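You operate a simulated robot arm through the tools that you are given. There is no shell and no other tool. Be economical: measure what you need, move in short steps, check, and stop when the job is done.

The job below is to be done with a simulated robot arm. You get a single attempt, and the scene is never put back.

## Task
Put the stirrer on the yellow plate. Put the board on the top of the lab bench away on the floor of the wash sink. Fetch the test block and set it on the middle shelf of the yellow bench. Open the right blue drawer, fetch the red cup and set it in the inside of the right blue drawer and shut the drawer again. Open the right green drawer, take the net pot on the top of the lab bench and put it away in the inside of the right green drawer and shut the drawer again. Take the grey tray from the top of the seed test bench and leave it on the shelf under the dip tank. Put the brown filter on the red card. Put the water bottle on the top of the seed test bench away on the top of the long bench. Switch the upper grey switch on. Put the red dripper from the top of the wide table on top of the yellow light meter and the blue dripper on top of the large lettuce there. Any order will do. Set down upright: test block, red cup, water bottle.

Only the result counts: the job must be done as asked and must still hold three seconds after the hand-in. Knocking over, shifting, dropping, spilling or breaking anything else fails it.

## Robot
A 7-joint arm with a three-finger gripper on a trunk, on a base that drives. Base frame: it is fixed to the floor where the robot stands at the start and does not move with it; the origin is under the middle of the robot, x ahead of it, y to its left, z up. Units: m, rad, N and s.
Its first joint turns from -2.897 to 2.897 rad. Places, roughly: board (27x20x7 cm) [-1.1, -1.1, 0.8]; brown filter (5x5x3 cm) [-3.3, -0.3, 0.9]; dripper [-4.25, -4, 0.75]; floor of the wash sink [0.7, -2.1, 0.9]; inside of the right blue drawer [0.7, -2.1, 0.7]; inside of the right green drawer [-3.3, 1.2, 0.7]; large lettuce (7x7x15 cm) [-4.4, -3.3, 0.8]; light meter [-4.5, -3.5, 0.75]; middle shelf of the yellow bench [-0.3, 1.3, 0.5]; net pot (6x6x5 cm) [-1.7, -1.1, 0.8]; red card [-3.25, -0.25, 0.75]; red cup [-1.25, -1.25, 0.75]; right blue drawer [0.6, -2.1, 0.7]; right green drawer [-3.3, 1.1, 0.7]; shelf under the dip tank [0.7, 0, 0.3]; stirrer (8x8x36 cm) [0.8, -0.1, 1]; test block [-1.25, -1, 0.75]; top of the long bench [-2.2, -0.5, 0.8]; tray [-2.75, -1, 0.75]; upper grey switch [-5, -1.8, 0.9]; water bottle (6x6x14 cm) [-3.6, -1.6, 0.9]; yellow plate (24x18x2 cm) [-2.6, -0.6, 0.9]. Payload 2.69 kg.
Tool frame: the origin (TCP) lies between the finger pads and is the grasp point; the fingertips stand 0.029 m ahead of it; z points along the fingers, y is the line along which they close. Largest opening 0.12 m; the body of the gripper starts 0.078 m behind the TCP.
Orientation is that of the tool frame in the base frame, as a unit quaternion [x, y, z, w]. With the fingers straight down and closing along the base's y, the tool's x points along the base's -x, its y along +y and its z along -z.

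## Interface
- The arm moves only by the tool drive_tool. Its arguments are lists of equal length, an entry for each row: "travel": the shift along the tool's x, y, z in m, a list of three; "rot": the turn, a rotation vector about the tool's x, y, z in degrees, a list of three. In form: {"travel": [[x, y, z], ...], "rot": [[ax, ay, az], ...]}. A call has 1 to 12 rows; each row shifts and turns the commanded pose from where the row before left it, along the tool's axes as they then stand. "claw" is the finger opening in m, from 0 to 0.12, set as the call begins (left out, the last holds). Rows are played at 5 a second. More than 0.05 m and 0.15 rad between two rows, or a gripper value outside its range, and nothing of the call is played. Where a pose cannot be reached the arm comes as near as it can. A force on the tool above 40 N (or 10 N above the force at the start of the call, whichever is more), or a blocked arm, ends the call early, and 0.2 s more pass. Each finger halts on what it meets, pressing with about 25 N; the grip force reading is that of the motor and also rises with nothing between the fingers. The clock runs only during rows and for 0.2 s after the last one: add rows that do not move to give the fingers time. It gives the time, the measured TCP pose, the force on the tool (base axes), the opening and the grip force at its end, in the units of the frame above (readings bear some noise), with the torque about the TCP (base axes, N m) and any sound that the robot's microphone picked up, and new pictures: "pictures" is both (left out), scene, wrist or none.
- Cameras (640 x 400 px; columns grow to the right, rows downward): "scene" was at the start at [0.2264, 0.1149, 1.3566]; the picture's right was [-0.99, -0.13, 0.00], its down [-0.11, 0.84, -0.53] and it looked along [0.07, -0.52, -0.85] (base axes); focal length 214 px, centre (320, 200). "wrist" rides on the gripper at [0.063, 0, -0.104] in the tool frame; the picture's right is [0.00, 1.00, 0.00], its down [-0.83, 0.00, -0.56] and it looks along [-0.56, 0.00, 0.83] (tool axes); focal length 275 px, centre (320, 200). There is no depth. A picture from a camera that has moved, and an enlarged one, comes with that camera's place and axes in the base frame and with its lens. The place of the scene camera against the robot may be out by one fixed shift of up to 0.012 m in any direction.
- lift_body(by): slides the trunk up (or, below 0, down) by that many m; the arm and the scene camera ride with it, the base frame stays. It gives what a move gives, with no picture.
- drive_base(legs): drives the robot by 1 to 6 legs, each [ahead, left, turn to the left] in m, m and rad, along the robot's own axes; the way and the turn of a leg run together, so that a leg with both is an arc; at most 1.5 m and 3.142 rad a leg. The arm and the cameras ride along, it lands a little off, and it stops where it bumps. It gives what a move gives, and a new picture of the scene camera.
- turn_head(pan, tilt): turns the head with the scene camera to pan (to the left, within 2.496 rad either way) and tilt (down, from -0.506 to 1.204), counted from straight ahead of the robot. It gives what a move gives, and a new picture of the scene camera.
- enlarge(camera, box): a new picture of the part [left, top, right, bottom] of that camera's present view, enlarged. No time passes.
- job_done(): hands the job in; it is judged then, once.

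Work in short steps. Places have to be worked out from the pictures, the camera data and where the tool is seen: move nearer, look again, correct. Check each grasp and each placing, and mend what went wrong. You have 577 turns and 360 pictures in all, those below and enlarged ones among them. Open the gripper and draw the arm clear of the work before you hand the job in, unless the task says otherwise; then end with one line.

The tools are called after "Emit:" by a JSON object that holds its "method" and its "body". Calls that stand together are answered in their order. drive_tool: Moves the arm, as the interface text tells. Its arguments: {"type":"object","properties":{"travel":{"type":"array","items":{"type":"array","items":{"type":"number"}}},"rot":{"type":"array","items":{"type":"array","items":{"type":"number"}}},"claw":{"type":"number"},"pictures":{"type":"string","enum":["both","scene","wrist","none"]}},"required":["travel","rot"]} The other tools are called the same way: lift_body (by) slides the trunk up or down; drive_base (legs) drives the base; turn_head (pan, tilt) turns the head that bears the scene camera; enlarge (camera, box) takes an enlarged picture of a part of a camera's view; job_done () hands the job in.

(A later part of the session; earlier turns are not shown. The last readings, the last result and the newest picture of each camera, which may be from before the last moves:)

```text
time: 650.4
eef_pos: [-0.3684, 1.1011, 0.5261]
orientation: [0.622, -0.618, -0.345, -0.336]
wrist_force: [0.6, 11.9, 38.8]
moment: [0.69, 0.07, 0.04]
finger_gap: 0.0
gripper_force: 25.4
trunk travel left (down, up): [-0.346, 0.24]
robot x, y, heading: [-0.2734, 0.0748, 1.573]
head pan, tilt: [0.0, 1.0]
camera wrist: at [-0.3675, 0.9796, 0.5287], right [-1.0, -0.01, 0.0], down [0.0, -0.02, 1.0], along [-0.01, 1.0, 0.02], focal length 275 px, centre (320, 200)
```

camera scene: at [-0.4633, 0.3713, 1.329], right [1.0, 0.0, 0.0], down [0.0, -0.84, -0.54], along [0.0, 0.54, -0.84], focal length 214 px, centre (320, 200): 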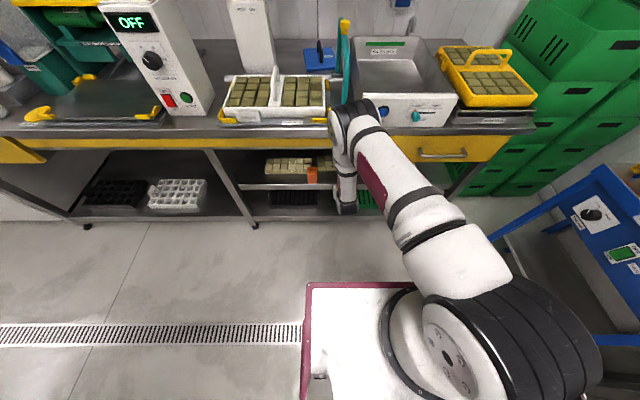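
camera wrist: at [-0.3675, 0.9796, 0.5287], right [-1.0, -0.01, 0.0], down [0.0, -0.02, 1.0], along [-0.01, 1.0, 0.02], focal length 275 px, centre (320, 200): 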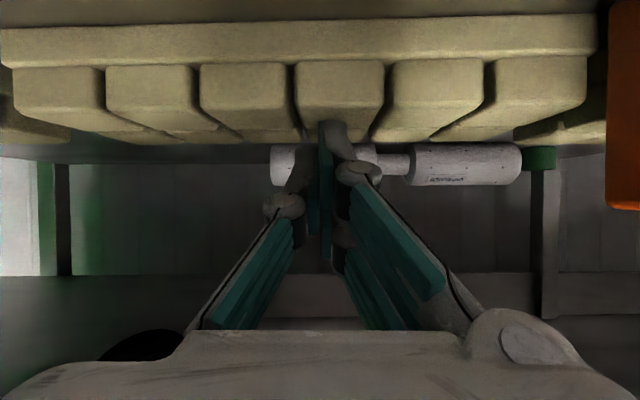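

The slab has come forward ~2.2 cm. I lift off, back away and compare with its neighbours.

Emit:
{"method": "drive_tool", "body": {"travel": [[-0.0042, 0, -0.0028], [-0.0125, 0, -0.0083], [0.0166, 0, -0.025], [0.0221, 0, -0.0334], [0.0221, 0, -0.0334], [0.0221, 0, -0.0334], [0.0221, 0, -0.0334], [0.0221, 0, -0.0334], [0, 0, 0]], "rot": [[0, 0, 0], [0, 0, 0], [0, 0, 0], [0, 0, 0], [0, 0, 0], [0, 0, 0], [0, 0, 0], [0, 0, 0], [0, 0, 0]], "pictures": "wrist"}}

Emit:
{"method": "enlarge", "body": {"camera": "scene", "box": [240, 120, 440, 230]}}

```text
time: 652.4
eef_pos: [-0.3659, 0.8659, 0.5377]
orientation: [0.625, -0.621, -0.338, -0.331]
wrist_force: [1.0, -0.1, 0.0]
moment: [-0.02, -0.03, 0.0]
finger_gap: 0.0
gripper_force: 24.7
trunk travel left (down, up): [-0.346, 0.24]
robot x, y, heading: [-0.2722, 0.0734, 1.571]
head pan, tilt: [0.0, 1.0]
camera wrist: at [-0.363, 0.7435, 0.5422], right [-1.0, -0.01, 0.0], down [0.0, 0.0, 1.0], along [-0.01, 1.0, 0.0], focal length 275 px, centre (320, 200)
```

wrist: 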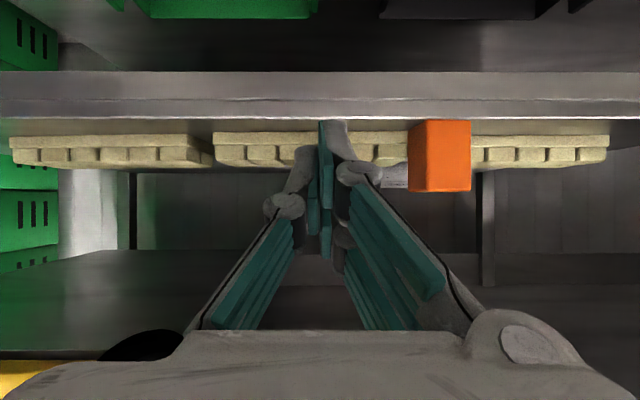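

```text
3.20 times, centred on (340, 175) of scene
camera zoom: at [-0.4632, 0.3712, 1.329], right [1.0, 0.0, 0.0], down [0.0, -0.84, -0.54], along [0.0, 0.54, -0.84], focal length 686 px, centre (256, 280)
```

zoom: 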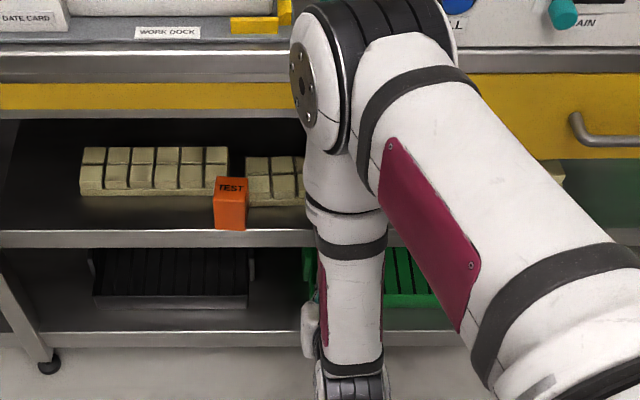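

Now it's ~2.4 cm too far forward (front 1.067 vs neighbours 1.0905). I'll push it back with the fingertips at its centre: advance to y≈1.056.

Emit:
{"method": "drive_tool", "body": {"travel": [[0.0325, 0, 0.0215], [-0.0221, 0, 0.0334], [-0.0221, 0, 0.0334], [-0.0221, 0, 0.0334], [-0.0221, 0, 0.0334], [-0.0055, 0, 0.0083], [-0.0055, 0, 0.0083], [-0.0055, 0, 0.0083], [0, 0, 0]], "rot": [[0, 0, 0], [0, 0, 0], [0, 0, 0], [0, 0, 0], [0, 0, 0], [0, 0, 0], [0, 0, 0], [0, 0, 0], [0, 0, 0]], "pictures": "wrist"}}

```text
time: 654.4
eef_pos: [-0.3665, 1.056, 0.4986]
orientation: [0.625, -0.62, -0.339, -0.331]
wrist_force: [-0.4, -0.9, 0.4]
moment: [-0.01, -0.02, 0.0]
finger_gap: 0.0
gripper_force: 24.3
trunk travel left (down, up): [-0.346, 0.24]
robot x, y, heading: [-0.2711, 0.0717, 1.568]
head pan, tilt: [0.0, 1.0]
camera wrist: at [-0.3658, 0.934, 0.5032], right [-1.0, -0.01, 0.0], down [0.0, 0.0, 1.0], along [-0.01, 1.0, 0.0], focal length 275 px, centre (320, 200)
```

wrist: 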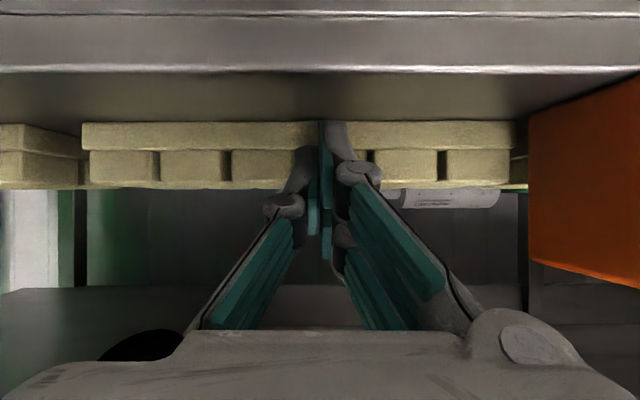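

The slab's front now lines up with its neighbour (rows 123 vs 124) and it's parallel. I retreat and verify.

Emit:
{"method": "drive_tool", "body": {"travel": [[0.0221, 0, -0.0334], [0.0221, 0, -0.0334], [0.0221, 0, -0.0334], [0.0221, 0, -0.0334], [0.0221, 0, -0.0334], [-0.03, 0, -0.02], [-0.03, 0, -0.02], [0, 0, 0]], "rot": [[0, 0, 0], [0, 0, 0], [0, 0, 0], [0, 0, 0], [0, 0, 0], [0, 0, 0], [0, 0, 0], [0, 0, 0]], "pictures": "none"}}

Emit:
{"method": "drive_base", "body": {"legs": [[-0.2, 0, 0]]}}

Emit:
{"method": "enlarge", "body": {"camera": "scene", "box": [240, 90, 440, 200]}}

```text
time: 656.2
eef_pos: [-0.3663, 0.8554, 0.5703]
orientation: [0.625, -0.621, -0.338, -0.331]
wrist_force: [-1.2, 0.2, 0.8]
moment: [0.01, -0.04, 0.01]
finger_gap: 0.0001
gripper_force: 25.2
trunk travel left (down, up): [-0.346, 0.24]
robot x, y, heading: [-0.2731, 0.0713, 1.574]
head pan, tilt: [0.0, 1.0]
```

```text
time: 657.8
eef_pos: [-0.3655, 0.6555, 0.5703]
orientation: [0.624, -0.621, -0.338, -0.332]
wrist_force: [0.1, 0.4, 0.0]
moment: [-0.03, 0.03, -0.01]
finger_gap: 0.0
gripper_force: 24.9
trunk travel left (down, up): [-0.346, 0.24]
robot x, y, heading: [-0.2744, -0.1242, 1.569]
head pan, tilt: [0.0, 1.0]
camera scene: at [-0.4633, 0.1717, 1.3289], right [1.0, 0.0, 0.0], down [0.0, -0.84, -0.54], along [0.0, 0.54, -0.84], focal length 214 px, centre (320, 200)
```

scene: 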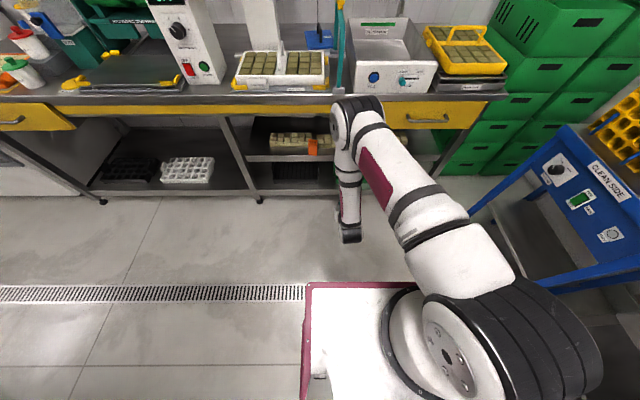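

```text
3.20 times, centred on (340, 145) of scene
camera zoom: at [-0.4633, 0.1717, 1.3289], right [1.0, 0.0, 0.0], down [0.0, -0.84, -0.54], along [0.0, 0.54, -0.84], focal length 686 px, centre (256, 376)
```

zoom: 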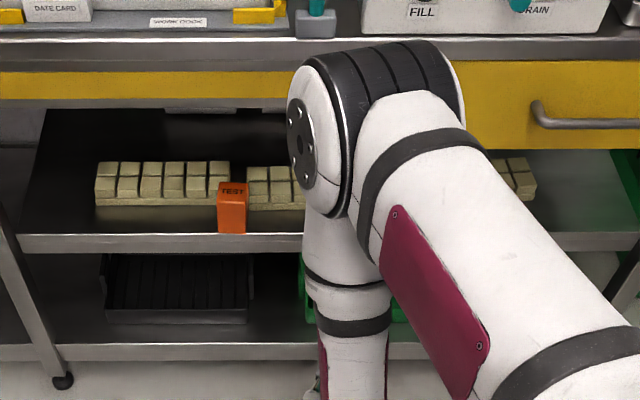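

Slab 2 is within a few mm of its row again and the block stands upright. Next: the net pot. I level and raise the tool, then back down the gap and strafe to the lab bench's south side.

Emit:
{"method": "drive_tool", "body": {"travel": [[-0.03, 0, -0.02], [-0.03, 0, -0.02], [-0.02, 0, -0.03], [-0.01, 0, -0.04], [0, 0, -0.045], [0, 0, -0.045], [0, 0, -0.045], [0, 0, -0.045], [0, 0, -0.045], [0, 0, -0.045], [0, 0, -0.045], [0, 0, -0.045]], "rot": [[0, 8, 0], [0, 8, 0], [0, 8, 0], [0, 8, 0], [0, 8, 0], [0, 8, 0], [0, 8, 0], [0, 0, 0], [0, 0, 0], [0, 0, 0], [0, 0, 0], [0, 0, 0]], "pictures": "none"}}

Emit:
{"method": "turn_head", "body": {"pan": -0.1, "tilt": 0.75}}

Emit:
{"method": "drive_base", "body": {"legs": [[-1.1, 0, 0], [-1.1, 0, 0], [0, 1.28, 0], [0.06, 0, 0]]}}

```text
time: 660.4
eef_pos: [-0.363, 0.6024, 1.0691]
orientation: [0.71, -0.704, -0.004, -0.001]
wrist_force: [0.0, 0.7, 0.6]
moment: [-0.05, -0.03, 0.01]
finger_gap: 0.0001
gripper_force: 24.8
trunk travel left (down, up): [-0.346, 0.24]
robot x, y, heading: [-0.2712, -0.1247, 1.568]
head pan, tilt: [0.0, 1.0]
```

```text
time: 661.2
eef_pos: [-0.3638, 0.602, 1.0684]
orientation: [0.71, -0.704, -0.005, -0.001]
wrist_force: [-0.4, 0.2, -0.2]
moment: [0.0, 0.0, 0.04]
finger_gap: 0.0003
gripper_force: 25.4
trunk travel left (down, up): [-0.346, 0.24]
robot x, y, heading: [-0.2701, -0.1291, 1.573]
head pan, tilt: [-0.099, 0.75]
camera scene: at [-0.455, 0.1845, 1.348], right [0.99, -0.1, 0.0], down [-0.07, -0.68, -0.73], along [0.07, 0.73, -0.68], focal length 214 px, centre (320, 200)
```

scene: 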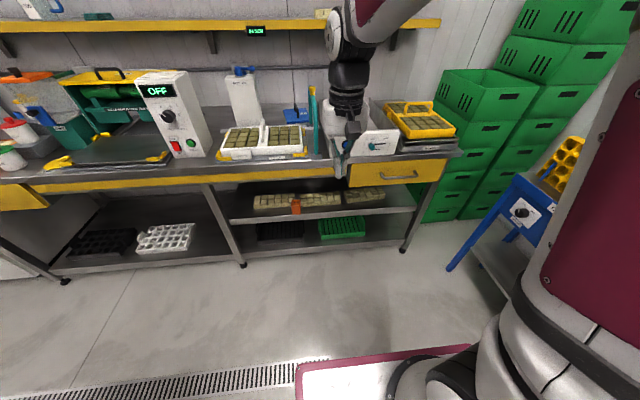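

```text
time: 678.7
eef_pos: [-1.6524, -1.5511, 1.0699]
orientation: [0.714, -0.7, -0.005, -0.001]
wrist_force: [-0.6, -1.3, -0.1]
moment: [-0.02, 0.0, 0.0]
finger_gap: 0.0002
gripper_force: 24.8
trunk travel left (down, up): [-0.346, 0.24]
robot x, y, heading: [-1.553, -2.2772, 1.583]
head pan, tilt: [-0.099, 0.75]
camera scene: at [-1.7399, -1.9706, 1.3481], right [1.0, -0.09, 0.0], down [-0.06, -0.68, -0.73], along [0.07, 0.73, -0.68], focal length 214 px, centre (320, 200)
```

scene: 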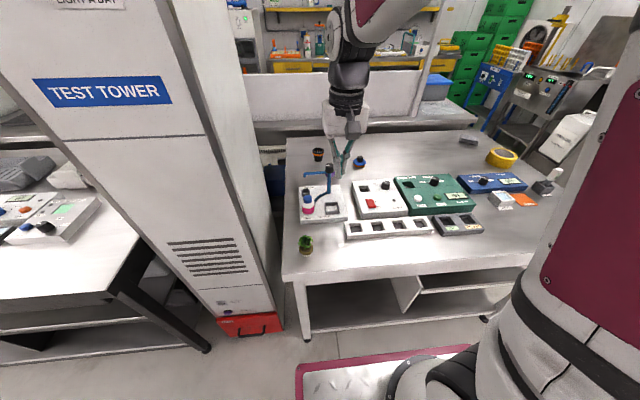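

Net pot at about (-1.668,-1.096). I nudge the base ahead, reach out, tilt 30° and approach it.

Emit:
{"method": "drive_base", "body": {"legs": [[0.035, 0, -0.01]]}}

Emit:
{"method": "drive_tool", "body": {"travel": [[-0.045, 0, 0], [-0.045, 0, 0], [-0.045, 0, 0], [-0.045, 0, 0], [0, 0, 0], [0, 0, 0], [0, 0, 0], [0, 0, 0], [-0.014, 0.004, 0.043], [-0.014, 0.004, 0.043], [-0.014, 0.004, 0.043], [-0.014, 0.003, 0.043]], "rot": [[0, 0, 0], [0, 0, 0], [0, 0, 0], [0, 0, 0], [0, -7.5, 0], [0, -7.5, 0], [0, -7.5, 0], [0, -7.5, 0], [0, 0, 0], [0, 0, 0], [0, 0, 0], [0, 0, 0]], "claw": 0.09, "pictures": "wrist"}}

```text
time: 679.6
eef_pos: [-1.6451, -1.5144, 1.069]
orientation: [0.71, -0.704, -0.004, -0.001]
wrist_force: [-0.6, 0.4, -0.1]
moment: [0.0, -0.02, 0.02]
finger_gap: 0.0
gripper_force: 25.8
trunk travel left (down, up): [-0.346, 0.24]
robot x, y, heading: [-1.5529, -2.248, 1.567]
head pan, tilt: [-0.099, 0.75]
camera scene: at [-1.7368, -1.9341, 1.3481], right [0.99, -0.1, 0.0], down [-0.07, -0.68, -0.73], along [0.07, 0.73, -0.68], focal length 214 px, centre (320, 200)
```

scene: 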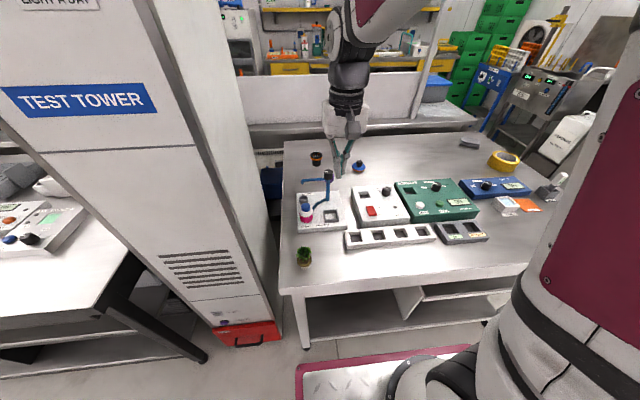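

```text
time: 682.2
eef_pos: [-1.6626, -1.2002, 0.9518]
orientation: [0.685, -0.68, -0.189, -0.183]
wrist_force: [-0.7, 0.4, 1.7]
moment: [-0.06, 0.01, 0.0]
finger_gap: 0.0902
gripper_force: 0.1
trunk travel left (down, up): [-0.346, 0.24]
robot x, y, heading: [-1.5526, -2.248, 1.567]
head pan, tilt: [-0.099, 0.75]
camera wrist: at [-1.6623, -1.3077, 1.0091], right [-1.0, -0.01, 0.0], down [0.0, 0.43, 0.9], along [-0.01, 0.9, -0.43], focal length 275 px, centre (320, 200)
```

wrist: 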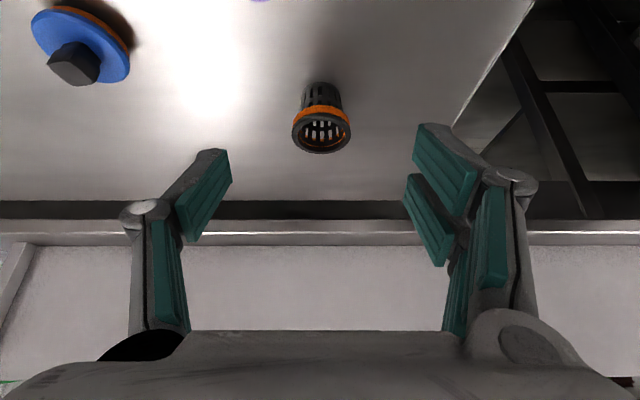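

Pot centre (-1.664,-1.117). I go the last 13.5 cm and close.

Emit:
{"method": "drive_tool", "body": {"travel": [[-0.0033, 0, 0.038], [-0.0033, 0, 0.038], [-0.0033, 0, 0.033], [-0.003, 0, 0.026], [0, 0, 0]], "rot": [[0, 0, 0], [0, 0, 0], [0, 0, 0], [0, 0, 0], [0, 0, 0]], "pictures": "none"}}

Emit:
{"method": "drive_tool", "body": {"travel": [[0, 0, 0], [0, 0, 0], [0, 0, 0]], "rot": [[0, 0, 0], [0, 0, 0], [0, 0, 0]], "claw": 0.01, "pictures": "wrist"}}

```text
time: 683.4
eef_pos: [-1.6647, -1.1201, 0.8414]
orientation: [0.685, -0.679, -0.189, -0.183]
wrist_force: [0.5, -0.1, -0.5]
moment: [-0.02, -0.03, 0.03]
finger_gap: 0.09
gripper_force: 0.1
trunk travel left (down, up): [-0.346, 0.24]
robot x, y, heading: [-1.5567, -2.2449, 1.57]
head pan, tilt: [-0.099, 0.75]
```

```text
time: 684.2
eef_pos: [-1.6656, -1.1216, 0.8413]
orientation: [0.684, -0.68, -0.188, -0.184]
wrist_force: [-0.8, -0.3, 1.6]
moment: [0.07, 0.04, 0.03]
finger_gap: 0.0495
gripper_force: 24.6
trunk travel left (down, up): [-0.346, 0.24]
robot x, y, heading: [-1.5523, -2.2452, 1.571]
head pan, tilt: [-0.099, 0.75]
camera wrist: at [-1.6638, -1.2287, 0.8993], right [-1.0, -0.01, 0.0], down [0.0, 0.43, 0.9], along [-0.01, 0.9, -0.43], focal length 275 px, centre (320, 200)
```

wrist: 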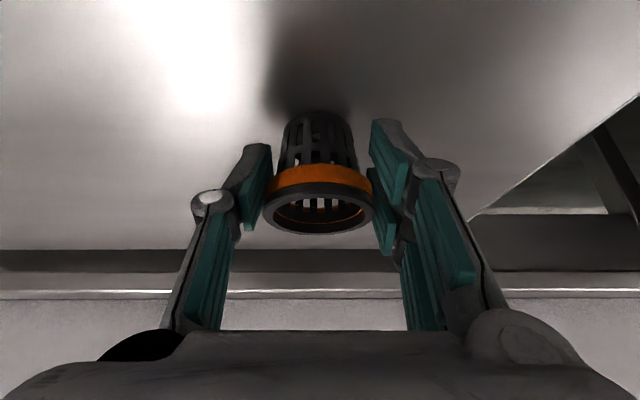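

Gripped at its rim. I lift it and draw back.

Emit:
{"method": "drive_tool", "body": {"travel": [[-0.0102, 0, -0.0172], [-0.0203, 0, -0.0345], [-0.0203, 0, -0.0345], [-0.0203, 0, -0.0345], [-0.0203, 0, -0.0345], [0.0388, 0, -0.0228], [0.0388, 0, -0.0228], [0.0388, 0, -0.0228], [0.0388, 0, -0.0228], [0.0388, 0, -0.0228], [0.0388, 0, -0.0228], [0.0388, 0, -0.0228]], "rot": [[0, 0, 0], [0, 0, 0], [0, 0, 0], [0, 0, 0], [0, 0, 0], [0, 0, 0], [0, 0, 0], [0, 0, 0], [0, 0, 0], [0, 0, 0], [0, 0, 0], [0, 0, 0]], "pictures": "none"}}

```text
time: 686.8
eef_pos: [-1.6631, -1.4366, 1.0224]
orientation: [0.685, -0.68, -0.189, -0.183]
wrist_force: [0.0, 0.4, -1.7]
moment: [-0.01, 0.02, 0.01]
finger_gap: 0.0494
gripper_force: 25.2
trunk travel left (down, up): [-0.346, 0.24]
robot x, y, heading: [-1.5532, -2.2409, 1.569]
head pan, tilt: [-0.099, 0.75]
```

I raise a little more and drive: back east, north through the gap, turn left into the aisle, and on to the green drawer.

Emit:
{"method": "drive_tool", "body": {"travel": [[-0.0203, 0, -0.0345], [-0.0203, 0, -0.0345], [0.0388, 0, -0.0228], [0.0388, 0, -0.0228], [0, 0, 0]], "rot": [[0, 0, 0], [0, 0, 0], [0, 0, 0], [0, 0, 0], [0, 0, 0]], "pictures": "none"}}

Emit:
{"method": "drive_base", "body": {"legs": [[-0.08, 0, 0], [0, -1.32, 0], [1.25, 0, 0], [1.25, 0, 0]]}}

Emit:
{"method": "drive_base", "body": {"legs": [[0, 0, 1.572], [1.3, 0, 0], [1.4, 0, 0]]}}

```text
time: 688.0
eef_pos: [-1.6617, -1.5257, 1.1006]
orientation: [0.685, -0.68, -0.189, -0.183]
wrist_force: [-0.4, 0.3, -0.7]
moment: [0.05, 0.0, -0.02]
finger_gap: 0.0493
gripper_force: 25.3
trunk travel left (down, up): [-0.346, 0.24]
robot x, y, heading: [-1.5528, -2.2457, 1.567]
head pan, tilt: [-0.099, 0.75]
```

```text
time: 707.0
eef_pos: [-0.3758, 0.8854, 1.1016]
orientation: [0.69, -0.674, -0.19, -0.182]
wrist_force: [-0.2, -0.4, 0.1]
moment: [-0.02, 0.03, -0.02]
finger_gap: 0.0485
gripper_force: 25.8
trunk travel left (down, up): [-0.346, 0.24]
robot x, y, heading: [-0.2555, 0.1667, 1.585]
head pan, tilt: [-0.099, 0.75]
camera scene: at [-0.4453, 0.4759, 1.3481], right [1.0, -0.09, 0.0], down [-0.06, -0.68, -0.73], along [0.06, 0.73, -0.68], focal length 214 px, centre (320, 200)
```

scene: 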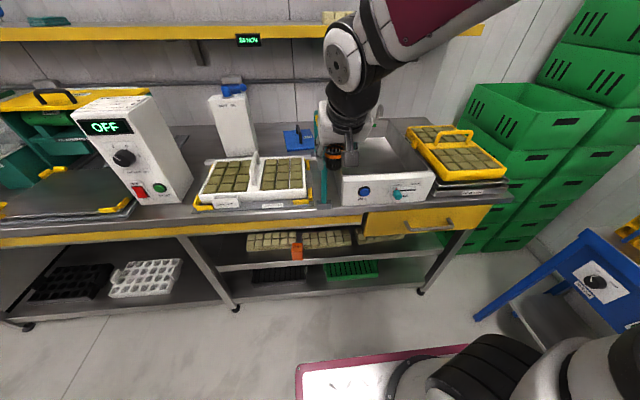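

```text
time: 724.0
eef_pos: [-3.6837, 0.0526, 1.1017]
orientation: [0.965, 0.01, -0.262, 0.005]
wrist_force: [0.3, -0.1, 0.0]
moment: [0.01, 0.0, 0.0]
finger_gap: 0.0487
gripper_force: 24.8
trunk travel left (down, up): [-0.346, 0.24]
robot x, y, heading: [-2.9646, 0.1697, -3.132]
head pan, tilt: [-0.099, 0.75]
camera scene: at [-3.2832, -0.0235, 1.3481], right [0.09, 1.0, 0.0], down [0.68, -0.06, -0.73], along [-0.73, 0.07, -0.68], focal length 214 px, centre (320, 200)
```

scene: 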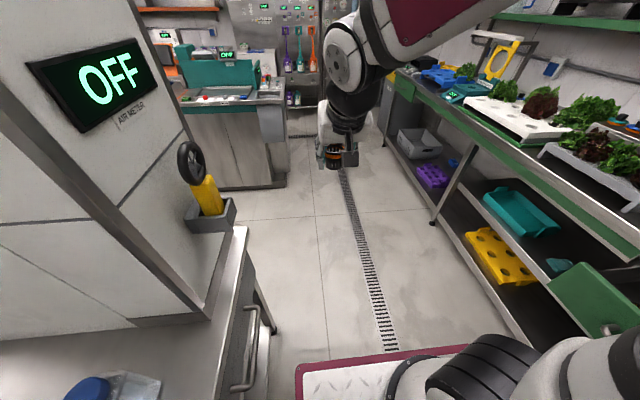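

I swing the pot clockwise to the right side toward the drawer.

Emit:
{"method": "drive_tool", "body": {"travel": [[-0.008, -0.043, 0.005], [-0.008, -0.043, 0.005], [-0.008, -0.043, 0.005], [-0.008, -0.043, 0.005], [-0.008, -0.043, 0.005], [-0.008, -0.043, 0.005], [-0.008, -0.043, 0.005], [-0.008, -0.043, 0.005], [-0.008, -0.043, 0.005], [-0.008, -0.043, 0.005], [-0.008, -0.043, 0.005], [-0.008, -0.043, 0.005]], "rot": [[3.75, 0, 6.4], [3.75, 0, 6.4], [3.75, 0, 6.4], [3.75, 0, 6.4], [3.75, 0, 6.4], [3.75, 0, 6.4], [3.75, 0, 6.4], [3.75, 0, 6.4], [3.75, 0, 6.4], [3.75, 0, 6.4], [3.75, 0, 6.4], [3.75, 0, 6.4]], "pictures": "none"}}

```text
time: 726.6
eef_pos: [-3.4663, 0.4759, 1.0952]
orientation: [0.695, -0.67, -0.188, -0.178]
wrist_force: [-0.5, 0.2, 0.0]
moment: [0.01, -0.02, -0.02]
finger_gap: 0.0486
gripper_force: 24.8
trunk travel left (down, up): [-0.346, 0.24]
robot x, y, heading: [-2.9662, 0.1659, -3.134]
head pan, tilt: [-0.099, 0.75]
```

Emit:
{"method": "drive_tool", "body": {"travel": [[-0.0231, -0.0281, 0.0246], [-0.0231, -0.0281, 0.0246], [-0.0231, -0.0281, 0.0246], [-0.0231, -0.0281, 0.0246], [-0.0231, -0.0281, 0.0246], [-0.0231, -0.0281, 0.0246], [-0.0231, -0.0281, 0.0246], [-0.0231, -0.0281, 0.0246], [-0.0231, -0.0281, 0.0246], [-0.0231, -0.0281, 0.0246], [0, 0, 0]], "rot": [[0, 0, 0], [0, 0, 0], [0, 0, 0], [0, 0, 0], [0, 0, 0], [0, 0, 0], [0, 0, 0], [0, 0, 0], [0, 0, 0], [0, 0, 0], [0, 0, 0]], "pictures": "wrist"}}

```text
time: 729.0
eef_pos: [-3.1963, 0.8114, 0.9962]
orientation: [0.696, -0.67, -0.187, -0.178]
wrist_force: [0.3, -0.1, -0.2]
moment: [-0.01, 0.01, -0.03]
finger_gap: 0.0482
gripper_force: 25.4
trunk travel left (down, up): [-0.346, 0.24]
robot x, y, heading: [-2.9629, 0.168, -3.132]
head pan, tilt: [-0.099, 0.75]
camera wrist: at [-3.1928, 0.7043, 1.0562], right [-1.0, -0.04, 0.0], down [-0.02, 0.44, 0.9], along [-0.04, 0.9, -0.44], focal length 275 px, centre (320, 200)
```

wrist: 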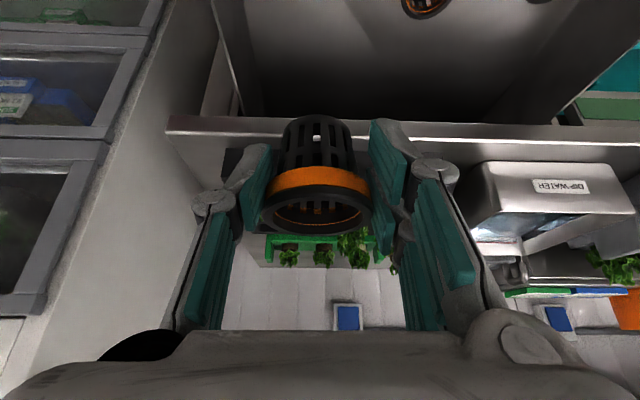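

The free spot right of the existing pot is at x≈-3.195. I move in over it and lower into the drawer.

Emit:
{"method": "drive_tool", "body": {"travel": [[-0.0275, 0, 0.0162], [-0.0275, 0, 0.0162], [0.0203, 0, 0.0345], [0.0203, 0, 0.0345], [0.0203, 0, 0.0345], [0.0203, 0, 0.0345], [0.0203, 0, 0.0345], [0, 0, 0]], "rot": [[0, 0, 0], [0, 0, 0], [0, 0, 0], [0, 0, 0], [0, 0, 0], [0, 0, 0], [0, 0, 0], [0, 0, 0]], "pictures": "wrist"}}

```text
time: 730.8
eef_pos: [-3.2006, 0.8712, 0.7964]
orientation: [0.696, -0.67, -0.188, -0.179]
wrist_force: [0.8, -0.4, 0.5]
moment: [0.0, -0.01, 0.02]
finger_gap: 0.0486
gripper_force: 24.9
trunk travel left (down, up): [-0.346, 0.24]
robot x, y, heading: [-2.9633, 0.1717, -3.132]
head pan, tilt: [-0.099, 0.75]
camera wrist: at [-3.1956, 0.7656, 0.8554], right [-1.0, -0.04, 0.0], down [-0.02, 0.44, 0.9], along [-0.04, 0.9, -0.44], focal length 275 px, centre (320, 200)
```

wrist: 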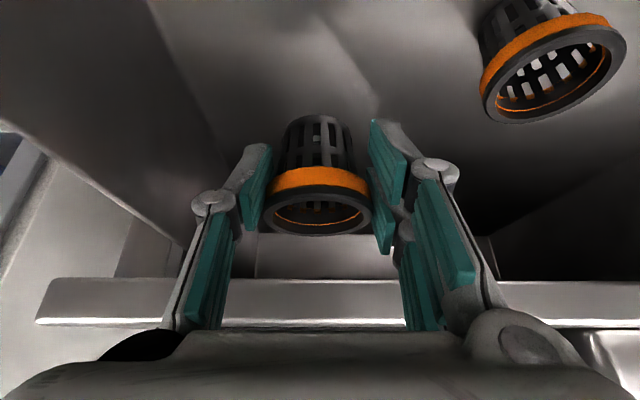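

Emit:
{"method": "drive_tool", "body": {"travel": [[-0.0103, 0, 0.0061], [0.0152, 0, 0.0258], [0.0102, 0, 0.0172], [0.0025, 0, 0.0043], [0.0025, 0, 0.0043], [0.0025, 0, 0.0043], [0.002, 0, 0.0034], [0.002, 0, 0.0034], [0, 0, 0]], "rot": [[0, 0, 0], [0, 0, 0], [0, 0, 0], [0, 0, 0], [0, 0, 0], [0, 0, 0], [0, 0, 0], [0, 0, 0], [0, 0, 0]], "pictures": "none"}}

```text
time: 732.0
eef_pos: [-3.1997, 0.8898, 0.7422]
orientation: [0.694, -0.669, -0.192, -0.182]
wrist_force: [0.6, -0.2, 6.8]
moment: [-0.93, 0.09, 0.1]
finger_gap: 0.0486
gripper_force: 24.9
trunk travel left (down, up): [-0.346, 0.24]
robot x, y, heading: [-2.9646, 0.1698, -3.131]
head pan, tilt: [-0.099, 0.75]
stopped in row 6: the force on the tool passed its limit at 46 N (the readings are from after the stop); the commanded pose is now the measured one
```

The wrist camera touches the drawer front again. I lift slightly, reduce the tilt by 12° and lower again.

Emit:
{"method": "drive_tool", "body": {"travel": [[-0.004, 0, -0.0069], [0, 0, 0], [0, 0, 0], [0.003, 0, 0.0095], [0.0015, 0, 0.0047], [0.0015, 0, 0.0047], [0.0012, 0, 0.0038], [0.0009, 0, 0.0028], [0, 0, 0]], "rot": [[0, 0, 0], [0, 6, 0], [0, 6, 0], [0, 0, 0], [0, 0, 0], [0, 0, 0], [0, 0, 0], [0, 0, 0], [0, 0, 0]], "pictures": "wrist"}}

```text
time: 733.7
eef_pos: [-3.2018, 0.8925, 0.7328]
orientation: [0.71, -0.684, -0.123, -0.116]
wrist_force: [-1.2, 0.0, 6.7]
moment: [0.01, 0.14, -0.02]
finger_gap: 0.0465
gripper_force: 25.2
trunk travel left (down, up): [-0.346, 0.24]
robot x, y, heading: [-2.9646, 0.1656, -3.13]
head pan, tilt: [-0.099, 0.75]
stopped in row 8: the force on the tool passed its limit at 44 N (the readings are from after the stop); the commanded pose is now the measured one
camera wrist: at [-3.1974, 0.7992, 0.81], right [-1.0, -0.04, 0.0], down [-0.02, 0.6, 0.8], along [-0.03, 0.8, -0.6], focal length 275 px, centre (320, 200)
```

wrist: 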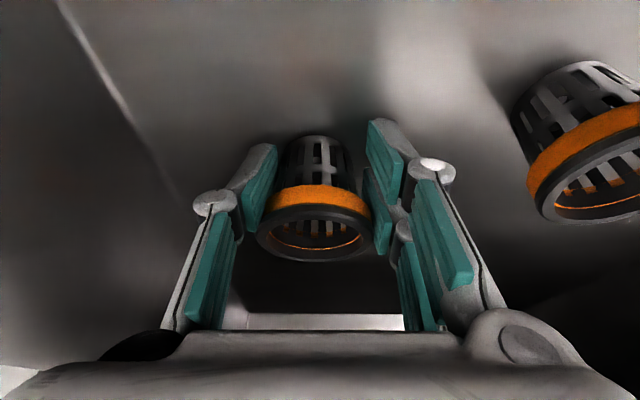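

Now the pot itself is on the drawer floor. I release.

Emit:
{"method": "drive_tool", "body": {"travel": [[-0.0003, 0, -0.001], [0, 0, 0], [0, 0, 0]], "rot": [[0, 0, 0], [0, 0, 0], [0, 0, 0]], "claw": 0.075, "pictures": "none"}}

Emit:
{"method": "drive_tool", "body": {"travel": [[-0.003, 0, -0.0095], [-0.0064, 0, -0.019], [-0.012, 0, -0.038], [-0.012, 0, -0.038], [-0.012, 0, -0.038], [-0.012, 0, -0.038], [0, 0, 0]], "rot": [[0, 0, 0], [0, 0, 0], [0, 0, 0], [0, 0, 0], [0, 0, 0], [0, 0, 0], [0, 0, 0]], "pictures": "wrist"}}

```text
time: 734.5
eef_pos: [-3.2015, 0.8924, 0.7318]
orientation: [0.71, -0.684, -0.121, -0.114]
wrist_force: [0.4, 0.0, 0.1]
moment: [0.03, -0.01, 0.0]
finger_gap: 0.0748
gripper_force: 0.1
trunk travel left (down, up): [-0.346, 0.24]
robot x, y, heading: [-2.9645, 0.1645, -3.128]
head pan, tilt: [-0.099, 0.75]
```

```text
time: 736.1
eef_pos: [-3.2006, 0.889, 0.9224]
orientation: [0.71, -0.684, -0.121, -0.114]
wrist_force: [0.7, -0.1, -0.3]
moment: [-0.01, 0.0, -0.03]
finger_gap: 0.075
gripper_force: 0.0
trunk travel left (down, up): [-0.346, 0.24]
robot x, y, heading: [-2.9675, 0.1657, -3.131]
head pan, tilt: [-0.099, 0.75]
camera wrist: at [-3.1972, 0.7937, 0.9994], right [-1.0, -0.04, 0.0], down [-0.02, 0.6, 0.8], along [-0.03, 0.8, -0.6], focal length 275 px, centre (320, 200)
```

wrist: 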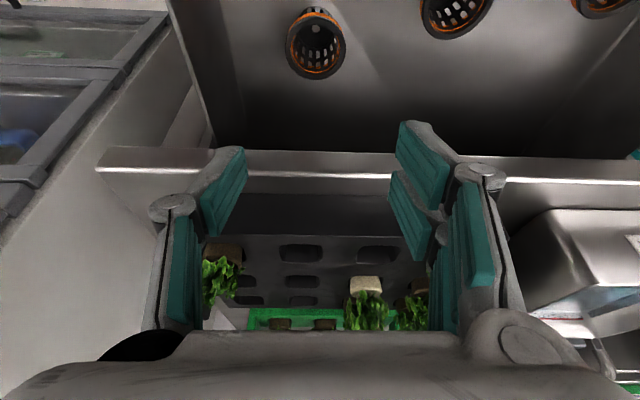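

The net pot stands in the drawer. To shut it: I retract in front, level the tool, close the fingers and lower to bar height.

Emit:
{"method": "drive_tool", "body": {"travel": [[0.04, 0.015, -0.0133], [0.04, 0.015, -0.0133], [0.04, 0.016, -0.0133], [0.04, 0.016, -0.0133], [0.04, 0.016, -0.0133], [0.04, 0.016, -0.0133], [0.04, 0.016, -0.0133], [0.04, 0, 0], [0, 0, 0], [0, 0, 0], [0, 0, 0]], "rot": [[0, 0, 0], [0, 0, 0], [0, 0, 0], [0, 0, 0], [0, 0, 0], [0, 0, 0], [0, 0, 0], [0, 6, 0], [0, 6, 0], [0, 6.5, 0], [0, 0, 0]], "claw": 0, "pictures": "none"}}

Emit:
{"method": "drive_tool", "body": {"travel": [[0, 0, 0.04], [0, 0, 0.04], [0, 0, 0.04], [0, 0, 0.035], [0, 0, 0]], "rot": [[0, 0, 0], [0, 0, 0], [0, 0, 0], [0, 0, 0], [0, 0, 0]], "pictures": "wrist"}}

```text
time: 738.5
eef_pos: [-3.2972, 0.5513, 0.9037]
orientation: [0.721, -0.693, -0.006, -0.003]
wrist_force: [0.5, 0.4, 0.4]
moment: [0.01, 0.02, -0.02]
finger_gap: 0.0
gripper_force: 24.9
trunk travel left (down, up): [-0.346, 0.24]
robot x, y, heading: [-2.9686, 0.1707, -3.131]
head pan, tilt: [-0.099, 0.75]
```

```text
time: 739.7
eef_pos: [-3.2981, 0.5526, 0.7475]
orientation: [0.721, -0.693, -0.006, -0.003]
wrist_force: [0.4, -0.8, -0.4]
moment: [-0.02, -0.02, 0.0]
finger_gap: 0.0
gripper_force: 25.0
trunk travel left (down, up): [-0.346, 0.24]
robot x, y, heading: [-2.9664, 0.1679, -3.131]
head pan, tilt: [-0.099, 0.75]
camera wrist: at [-3.2952, 0.4885, 0.8518], right [-1.0, -0.04, 0.0], down [-0.03, 0.82, 0.57], along [-0.03, 0.57, -0.82], focal length 275 px, centre (320, 200)
```

wrist: 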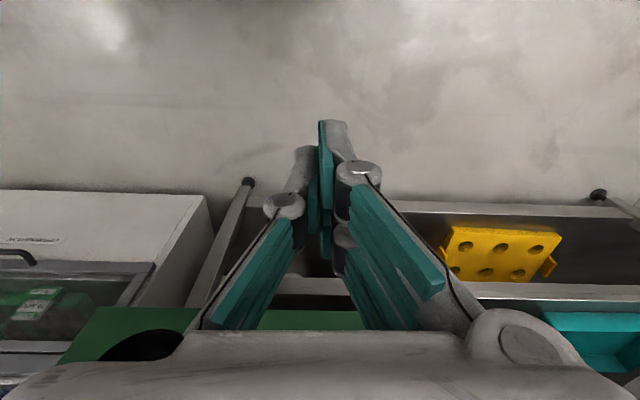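

I push the drawer shut slowly.

Emit:
{"method": "drive_tool", "body": {"travel": [[-0.025, 0, 0], [-0.025, 0, 0], [-0.025, 0, 0], [-0.02, 0, 0], [-0.012, 0, 0], [-0.012, 0, 0], [-0.015, 0, 0], [-0.015, 0, 0], [-0.015, 0, 0], [-0.015, 0, 0], [-0.015, 0, 0], [-0.015, 0, 0]], "rot": [[0, 0, 0], [0, 0, 0], [0, 0, 0], [0, 0, 0], [0, 0, 0], [0, 0, 0], [0, 0, 0], [0, 0, 0], [0, 0, 0], [0, 0, 0], [0, 0, 0], [0, 0, 0]], "pictures": "none"}}

Emit:
{"method": "drive_tool", "body": {"travel": [[-0.015, 0, 0], [-0.015, 0, 0], [-0.015, 0, 0], [-0.015, 0, 0], [-0.015, 0, 0], [-0.015, 0, 0], [-0.015, 0, 0], [-0.015, 0, 0], [-0.01, 0, 0], [-0.008, 0, 0], [-0.008, 0, 0]], "rot": [[0, 0, 0], [0, 0, 0], [0, 0, 0], [0, 0, 0], [0, 0, 0], [0, 0, 0], [0, 0, 0], [0, 0, 0], [0, 0, 0], [0, 0, 0], [0, 0, 0]], "pictures": "wrist"}}

```text
time: 742.3
eef_pos: [-3.3068, 0.7619, 0.7524]
orientation: [0.721, -0.693, -0.006, -0.004]
wrist_force: [0.3, 0.2, 0.9]
moment: [0.02, 0.02, -0.02]
finger_gap: 0.0001
gripper_force: 24.7
trunk travel left (down, up): [-0.346, 0.24]
robot x, y, heading: [-2.967, 0.1699, -3.127]
head pan, tilt: [-0.099, 0.75]
```

```text
time: 744.5
eef_pos: [-3.311, 0.8911, 0.7514]
orientation: [0.72, -0.694, 0.001, 0.003]
wrist_force: [1.1, -8.0, -0.9]
moment: [0.03, -0.05, -0.04]
finger_gap: 0.0
gripper_force: 24.4
trunk travel left (down, up): [-0.346, 0.24]
robot x, y, heading: [-2.9636, 0.1686, -3.13]
head pan, tilt: [-0.099, 0.75]
stopped in row 10: the force on the tool passed its limit at 51 N (the readings are from after the stop); the commanded pose is now the measured one
camera wrist: at [-3.3087, 0.829, 0.8562], right [-1.0, -0.04, 0.0], down [-0.03, 0.83, 0.55], along [-0.03, 0.55, -0.84], focal length 275 px, centre (320, 200)
```

wrist: 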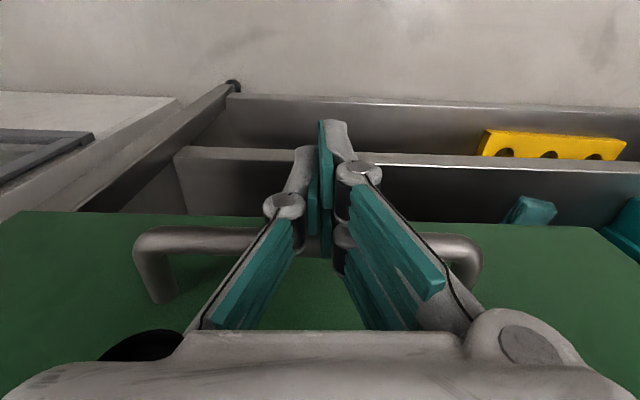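

Stopped at 51 N. I back off and check that the drawer is flush.

Emit:
{"method": "drive_tool", "body": {"travel": [[0.045, 0, 0], [0.045, 0, 0], [0.045, 0, 0], [0.045, 0, 0], [0.045, 0, -0.02], [0.045, 0, -0.03], [0, 0, -0.04], [0, 0, -0.04], [0, 0, -0.04], [0, 0, -0.04], [0, 0, 0]], "rot": [[0, 0, 0], [0, 0, 0], [0, 0, 0], [0, 0, 0], [0, 0, 0], [0, 0, 0], [0, 0, 0], [0, 0, 0], [0, 0, 0], [0, 0, 0], [0, 0, 0]], "pictures": "wrist"}}

```text
refused: row 6 steps farther than a row can; nothing moved
```

Emit:
{"method": "drive_tool", "body": {"travel": [[0.045, 0, 0], [0.045, 0, 0], [0.045, 0, 0], [0.045, 0, 0], [0.045, 0, 0], [0.03, 0, -0.03], [0, 0, -0.04], [0, 0, -0.04], [0, 0, -0.04], [0, 0, -0.04], [0, 0, 0]], "rot": [[0, 0, 0], [0, 0, 0], [0, 0, 0], [0, 0, 0], [0, 0, 0], [0, 0, 0], [0, 0, 0], [0, 0, 0], [0, 0, 0], [0, 0, 0], [0, 0, 0]], "pictures": "wrist"}}

```text
time: 746.9
eef_pos: [-3.3007, 0.6372, 0.943]
orientation: [0.72, -0.694, 0.0, 0.003]
wrist_force: [-0.2, -0.1, 0.7]
moment: [-0.02, 0.0, -0.02]
finger_gap: 0.0
gripper_force: 26.0
trunk travel left (down, up): [-0.346, 0.24]
robot x, y, heading: [-2.9646, 0.1659, -3.131]
head pan, tilt: [-0.099, 0.75]
camera wrist: at [-3.2985, 0.5746, 1.0475], right [-1.0, -0.04, 0.0], down [-0.03, 0.83, 0.55], along [-0.03, 0.55, -0.83], focal length 275 px, centre (320, 200)
```

wrist: 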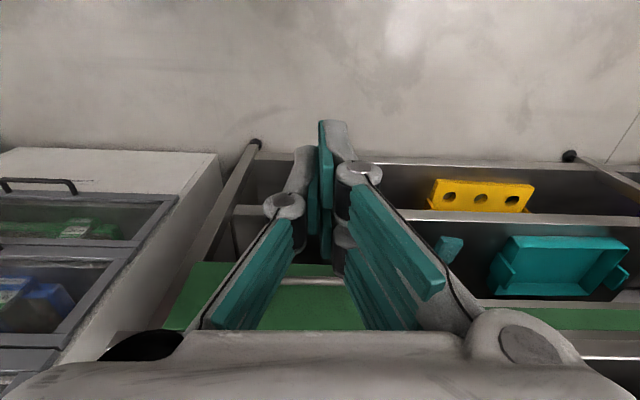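

Flush by the numbers (front edge where the closed position predicts). Last item: the grey tray. I swing the arm to the front, then go west and round to the seed bench's south side.

Emit:
{"method": "drive_tool", "body": {"travel": [[0.015, 0.042, -0.01], [0.015, 0.042, -0.01], [0.015, 0.042, -0.01], [0.015, 0.042, -0.01], [0.015, 0.042, -0.01], [0.01, 0.042, -0.01], [0.01, 0.042, -0.01], [0.01, 0.042, -0.01], [0.01, 0.042, -0.01], [0.01, 0.042, -0.01], [0.01, 0.042, -0.01], [0, 0.042, 0]], "rot": [[0, 0, -7], [0, 0, -7], [0, 0, -7], [0, 0, -7], [0, 0, -7], [0, 0, -7], [0, 0, -7], [0, 0, -7], [0, 0, -7], [0, 0, -7], [0, 0, -7], [0, 0, -7]], "pictures": "none"}}

Emit:
{"method": "drive_base", "body": {"legs": [[0.7, 0, -0.012], [0.7, 0, 0], [0, 0, 1.571], [1.25, 0, 0], [1.25, 0, 0]]}}

```text
time: 749.5
eef_pos: [-3.5806, 0.2343, 1.0544]
orientation: [0.999, -0.033, -0.001, 0.002]
wrist_force: [0.0, 0.5, 0.0]
moment: [-0.02, -0.01, 0.02]
finger_gap: 0.0
gripper_force: 25.1
trunk travel left (down, up): [-0.346, 0.24]
robot x, y, heading: [-2.9667, 0.1719, -3.131]
head pan, tilt: [-0.099, 0.75]
```

```text
time: 772.4
eef_pos: [-4.4545, -2.9522, 1.0552]
orientation: [0.738, 0.675, 0.0, 0.003]
wrist_force: [-1.0, 0.0, 0.8]
moment: [-0.01, 0.0, 0.0]
finger_gap: 0.0002
gripper_force: 25.2
trunk travel left (down, up): [-0.346, 0.24]
robot x, y, heading: [-4.3736, -2.3356, -1.583]
head pan, tilt: [-0.099, 0.75]
camera scene: at [-4.1984, -2.665, 1.3481], right [-0.99, 0.11, 0.0], down [0.08, 0.68, -0.73], along [-0.08, -0.73, -0.68], focal length 214 px, centre (320, 200)
```

scene: 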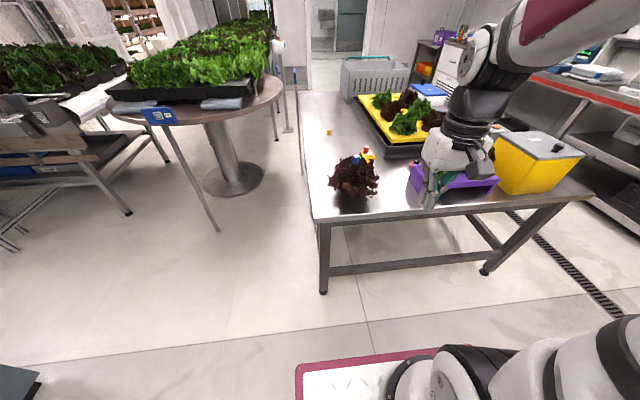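

Drippers still in place. I turn left by π to face north and strafe right in front of the seed bench.

Emit:
{"method": "drive_base", "body": {"legs": [[0, 0, 1.571], [0, 0, 1.58], [0, -1.1, 0], [0.07, 0, 0]]}}

Emit:
{"method": "turn_head", "body": {"pan": -0.25, "tilt": 0.65}}

Emit:
{"method": "enlarge", "body": {"camera": "scene", "box": [240, 120, 480, 260]}}

```text
time: 786.4
eef_pos: [-3.2002, -1.6543, 1.0552]
orientation: [-0.68, 0.733, 0.002, 0.001]
wrist_force: [0.6, -0.2, -0.1]
moment: [0.01, 0.0, 0.01]
finger_gap: 0.0
gripper_force: 25.3
trunk travel left (down, up): [-0.346, 0.24]
robot x, y, heading: [-3.2751, -2.2676, 1.575]
head pan, tilt: [-0.099, 0.75]
camera scene: at [-3.457, -1.9574, 1.3481], right [0.99, -0.1, 0.0], down [-0.07, -0.68, -0.73], along [0.07, 0.73, -0.68], focal length 214 px, centre (320, 200)
```

scene: 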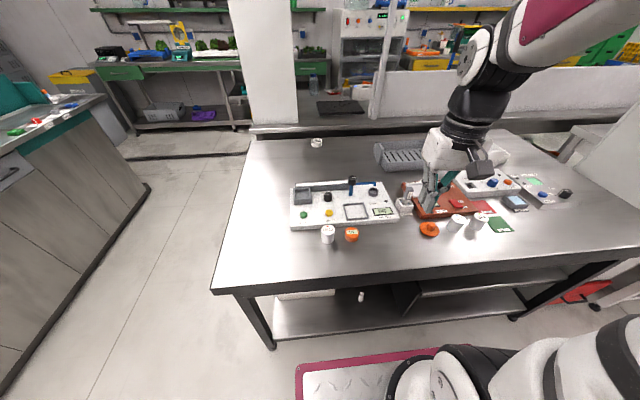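

```text
time: 787.1
eef_pos: [-3.1992, -1.6523, 1.0552]
orientation: [-0.679, 0.734, 0.002, 0.0]
wrist_force: [-0.5, -0.1, -0.6]
moment: [0.04, 0.01, 0.03]
finger_gap: 0.0
gripper_force: 24.9
trunk travel left (down, up): [-0.346, 0.24]
robot x, y, heading: [-3.271, -2.2682, 1.574]
head pan, tilt: [-0.25, 0.649]
camera scene: at [-3.4439, -1.9558, 1.3567], right [0.97, -0.25, 0.0], down [-0.15, -0.59, -0.8], along [0.2, 0.77, -0.6], focal length 214 px, centre (320, 200)
```

scene: 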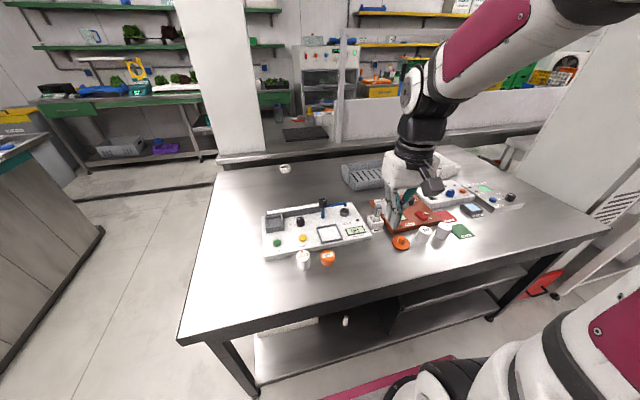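

```text
2.67 times, centred on (360, 190) of scene
camera zoom: at [-3.4439, -1.9558, 1.3567], right [0.97, -0.25, 0.0], down [-0.15, -0.59, -0.8], along [0.2, 0.77, -0.6], focal length 572 px, centre (213, 227)
```

zoom: 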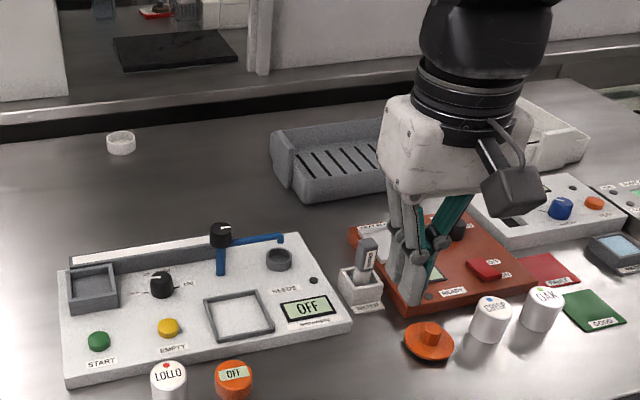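

I move the tool over toward the tray for a wrist view.

Emit:
{"method": "drive_tool", "body": {"travel": [[-0.0438, -0.011, 0], [-0.0438, -0.011, 0], [-0.0438, -0.011, 0], [-0.0438, -0.011, 0], [-0.0438, -0.011, 0], [-0.0438, -0.011, 0], [-0.0438, -0.011, 0], [0, 0, 0]], "rot": [[0, 0, 0], [0, 0, 0], [0, 0, 0], [0, 0, 0], [0, 0, 0], [0, 0, 0], [0, 0, 0], [0, 0, 0]], "claw": 0.06, "pictures": "wrist"}}

```text
time: 788.9
eef_pos: [-3.0985, -1.3535, 1.058]
orientation: [-0.68, 0.733, 0.002, 0.0]
wrist_force: [-0.5, -0.1, 0.0]
moment: [0.0, 0.0, 0.02]
finger_gap: 0.06
gripper_force: 0.0
trunk travel left (down, up): [-0.346, 0.24]
robot x, y, heading: [-3.274, -2.2701, 1.571]
head pan, tilt: [-0.25, 0.649]
camera wrist: at [-3.1034, -1.4175, 1.1606], right [-1.0, 0.07, 0.0], down [0.06, 0.83, 0.56], along [0.04, 0.56, -0.83], focal length 275 px, centre (320, 200)
```

wrist: 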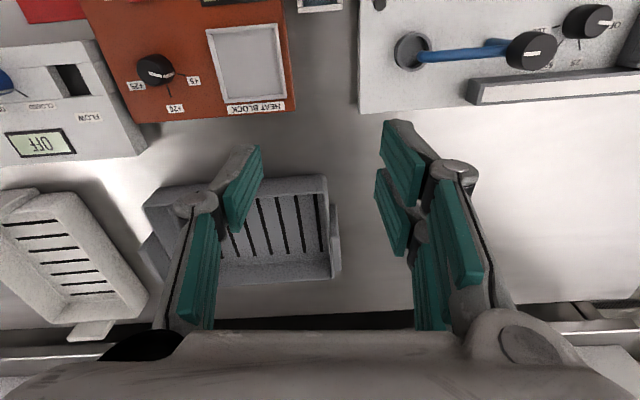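

The tray's west end carries a tab at about (-3.105,-1.108). I tilt 30° and approach above it.

Emit:
{"method": "drive_tool", "body": {"travel": [[0, 0, 0], [0, 0, 0], [0, 0, 0], [0, 0, 0], [-0.0202, 0.0035, 0.04], [-0.0202, 0.0035, 0.04], [-0.0202, 0.0035, 0.04], [-0.0202, 0.0035, 0.04], [-0.0202, 0.0035, 0.04], [0, 0, 0]], "rot": [[0, -7.5, 0], [0, -7.5, 0], [0, -7.5, 0], [0, -7.5, 0], [0, 0, 0], [0, 0, 0], [0, 0, 0], [0, 0, 0], [0, 0, 0], [0, 0, 0]], "claw": 0.07, "pictures": "wrist"}}

```text
time: 791.1
eef_pos: [-3.1026, -1.1657, 0.9324]
orientation: [-0.655, 0.709, 0.178, 0.189]
wrist_force: [-0.1, -0.1, -0.5]
moment: [0.04, 0.01, 0.01]
finger_gap: 0.07
gripper_force: 0.0
trunk travel left (down, up): [-0.346, 0.24]
robot x, y, heading: [-3.272, -2.2698, 1.569]
head pan, tilt: [-0.25, 0.649]
camera wrist: at [-3.1108, -1.2718, 0.9904], right [-1.0, 0.07, 0.0], down [0.03, 0.44, 0.9], along [0.07, 0.9, -0.44], focal length 275 px, centre (320, 200)
```

wrist: 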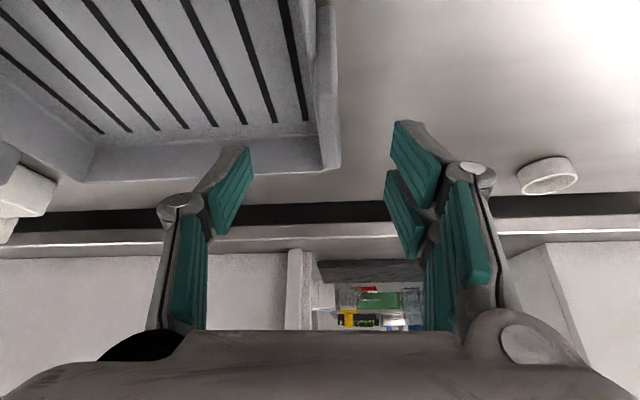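

The tray's end rail lies between the fingers. I descend onto it and close.

Emit:
{"method": "drive_tool", "body": {"travel": [[0.0054, 0.0015, 0.0227], [0.0054, 0.0015, 0.0227], [0.0054, 0.0015, 0.0227], [0, 0, 0]], "rot": [[0, 0, 0], [0, 0, 0], [0, 0, 0], [0, 0, 0]], "pictures": "wrist"}}

```text
time: 792.1
eef_pos: [-3.1066, -1.1444, 0.8664]
orientation: [-0.656, 0.709, 0.178, 0.19]
wrist_force: [0.2, 0.5, 0.1]
moment: [-0.04, -0.02, -0.01]
finger_gap: 0.07
gripper_force: 0.2
trunk travel left (down, up): [-0.346, 0.24]
robot x, y, heading: [-3.2712, -2.2698, 1.571]
head pan, tilt: [-0.25, 0.649]
camera wrist: at [-3.1143, -1.2515, 0.9238], right [-1.0, 0.07, 0.0], down [0.03, 0.44, 0.9], along [0.07, 0.9, -0.44], focal length 275 px, centre (320, 200)
```

wrist: 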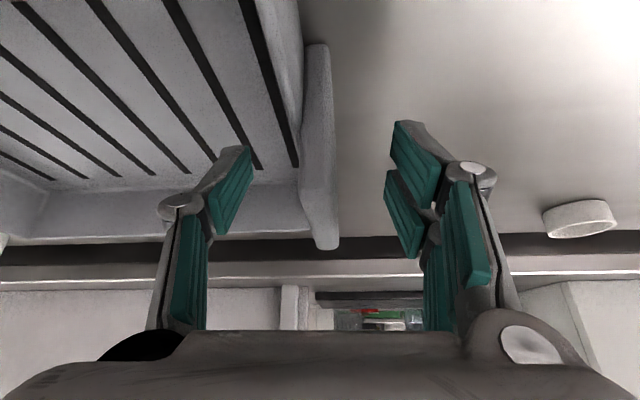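

The tab sits between the fingers, centred. I lower 1 cm and close.

Emit:
{"method": "drive_tool", "body": {"travel": [[0.005, 0, 0.0086], [0, 0, 0], [0, 0, 0], [0, 0, 0]], "rot": [[0, 0, 0], [0, 0, 0], [0, 0, 0], [0, 0, 0]], "claw": 0, "pictures": "wrist"}}

```text
time: 793.1
eef_pos: [-3.1065, -1.1442, 0.8559]
orientation: [-0.655, 0.709, 0.18, 0.19]
wrist_force: [0.8, 1.4, 6.0]
moment: [-0.21, 0.08, 0.0]
finger_gap: 0.0169
gripper_force: 24.9
trunk travel left (down, up): [-0.346, 0.24]
robot x, y, heading: [-3.2742, -2.2666, 1.574]
head pan, tilt: [-0.25, 0.649]
camera wrist: at [-3.1141, -1.2513, 0.9148], right [-1.0, 0.07, 0.0], down [0.03, 0.44, 0.9], along [0.07, 0.9, -0.44], focal length 275 px, centre (320, 200)
```

wrist: 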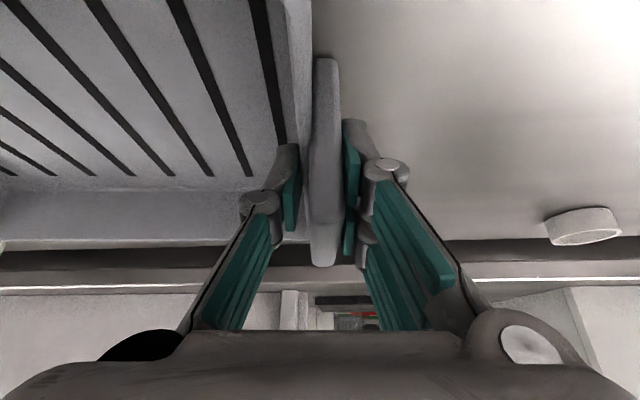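

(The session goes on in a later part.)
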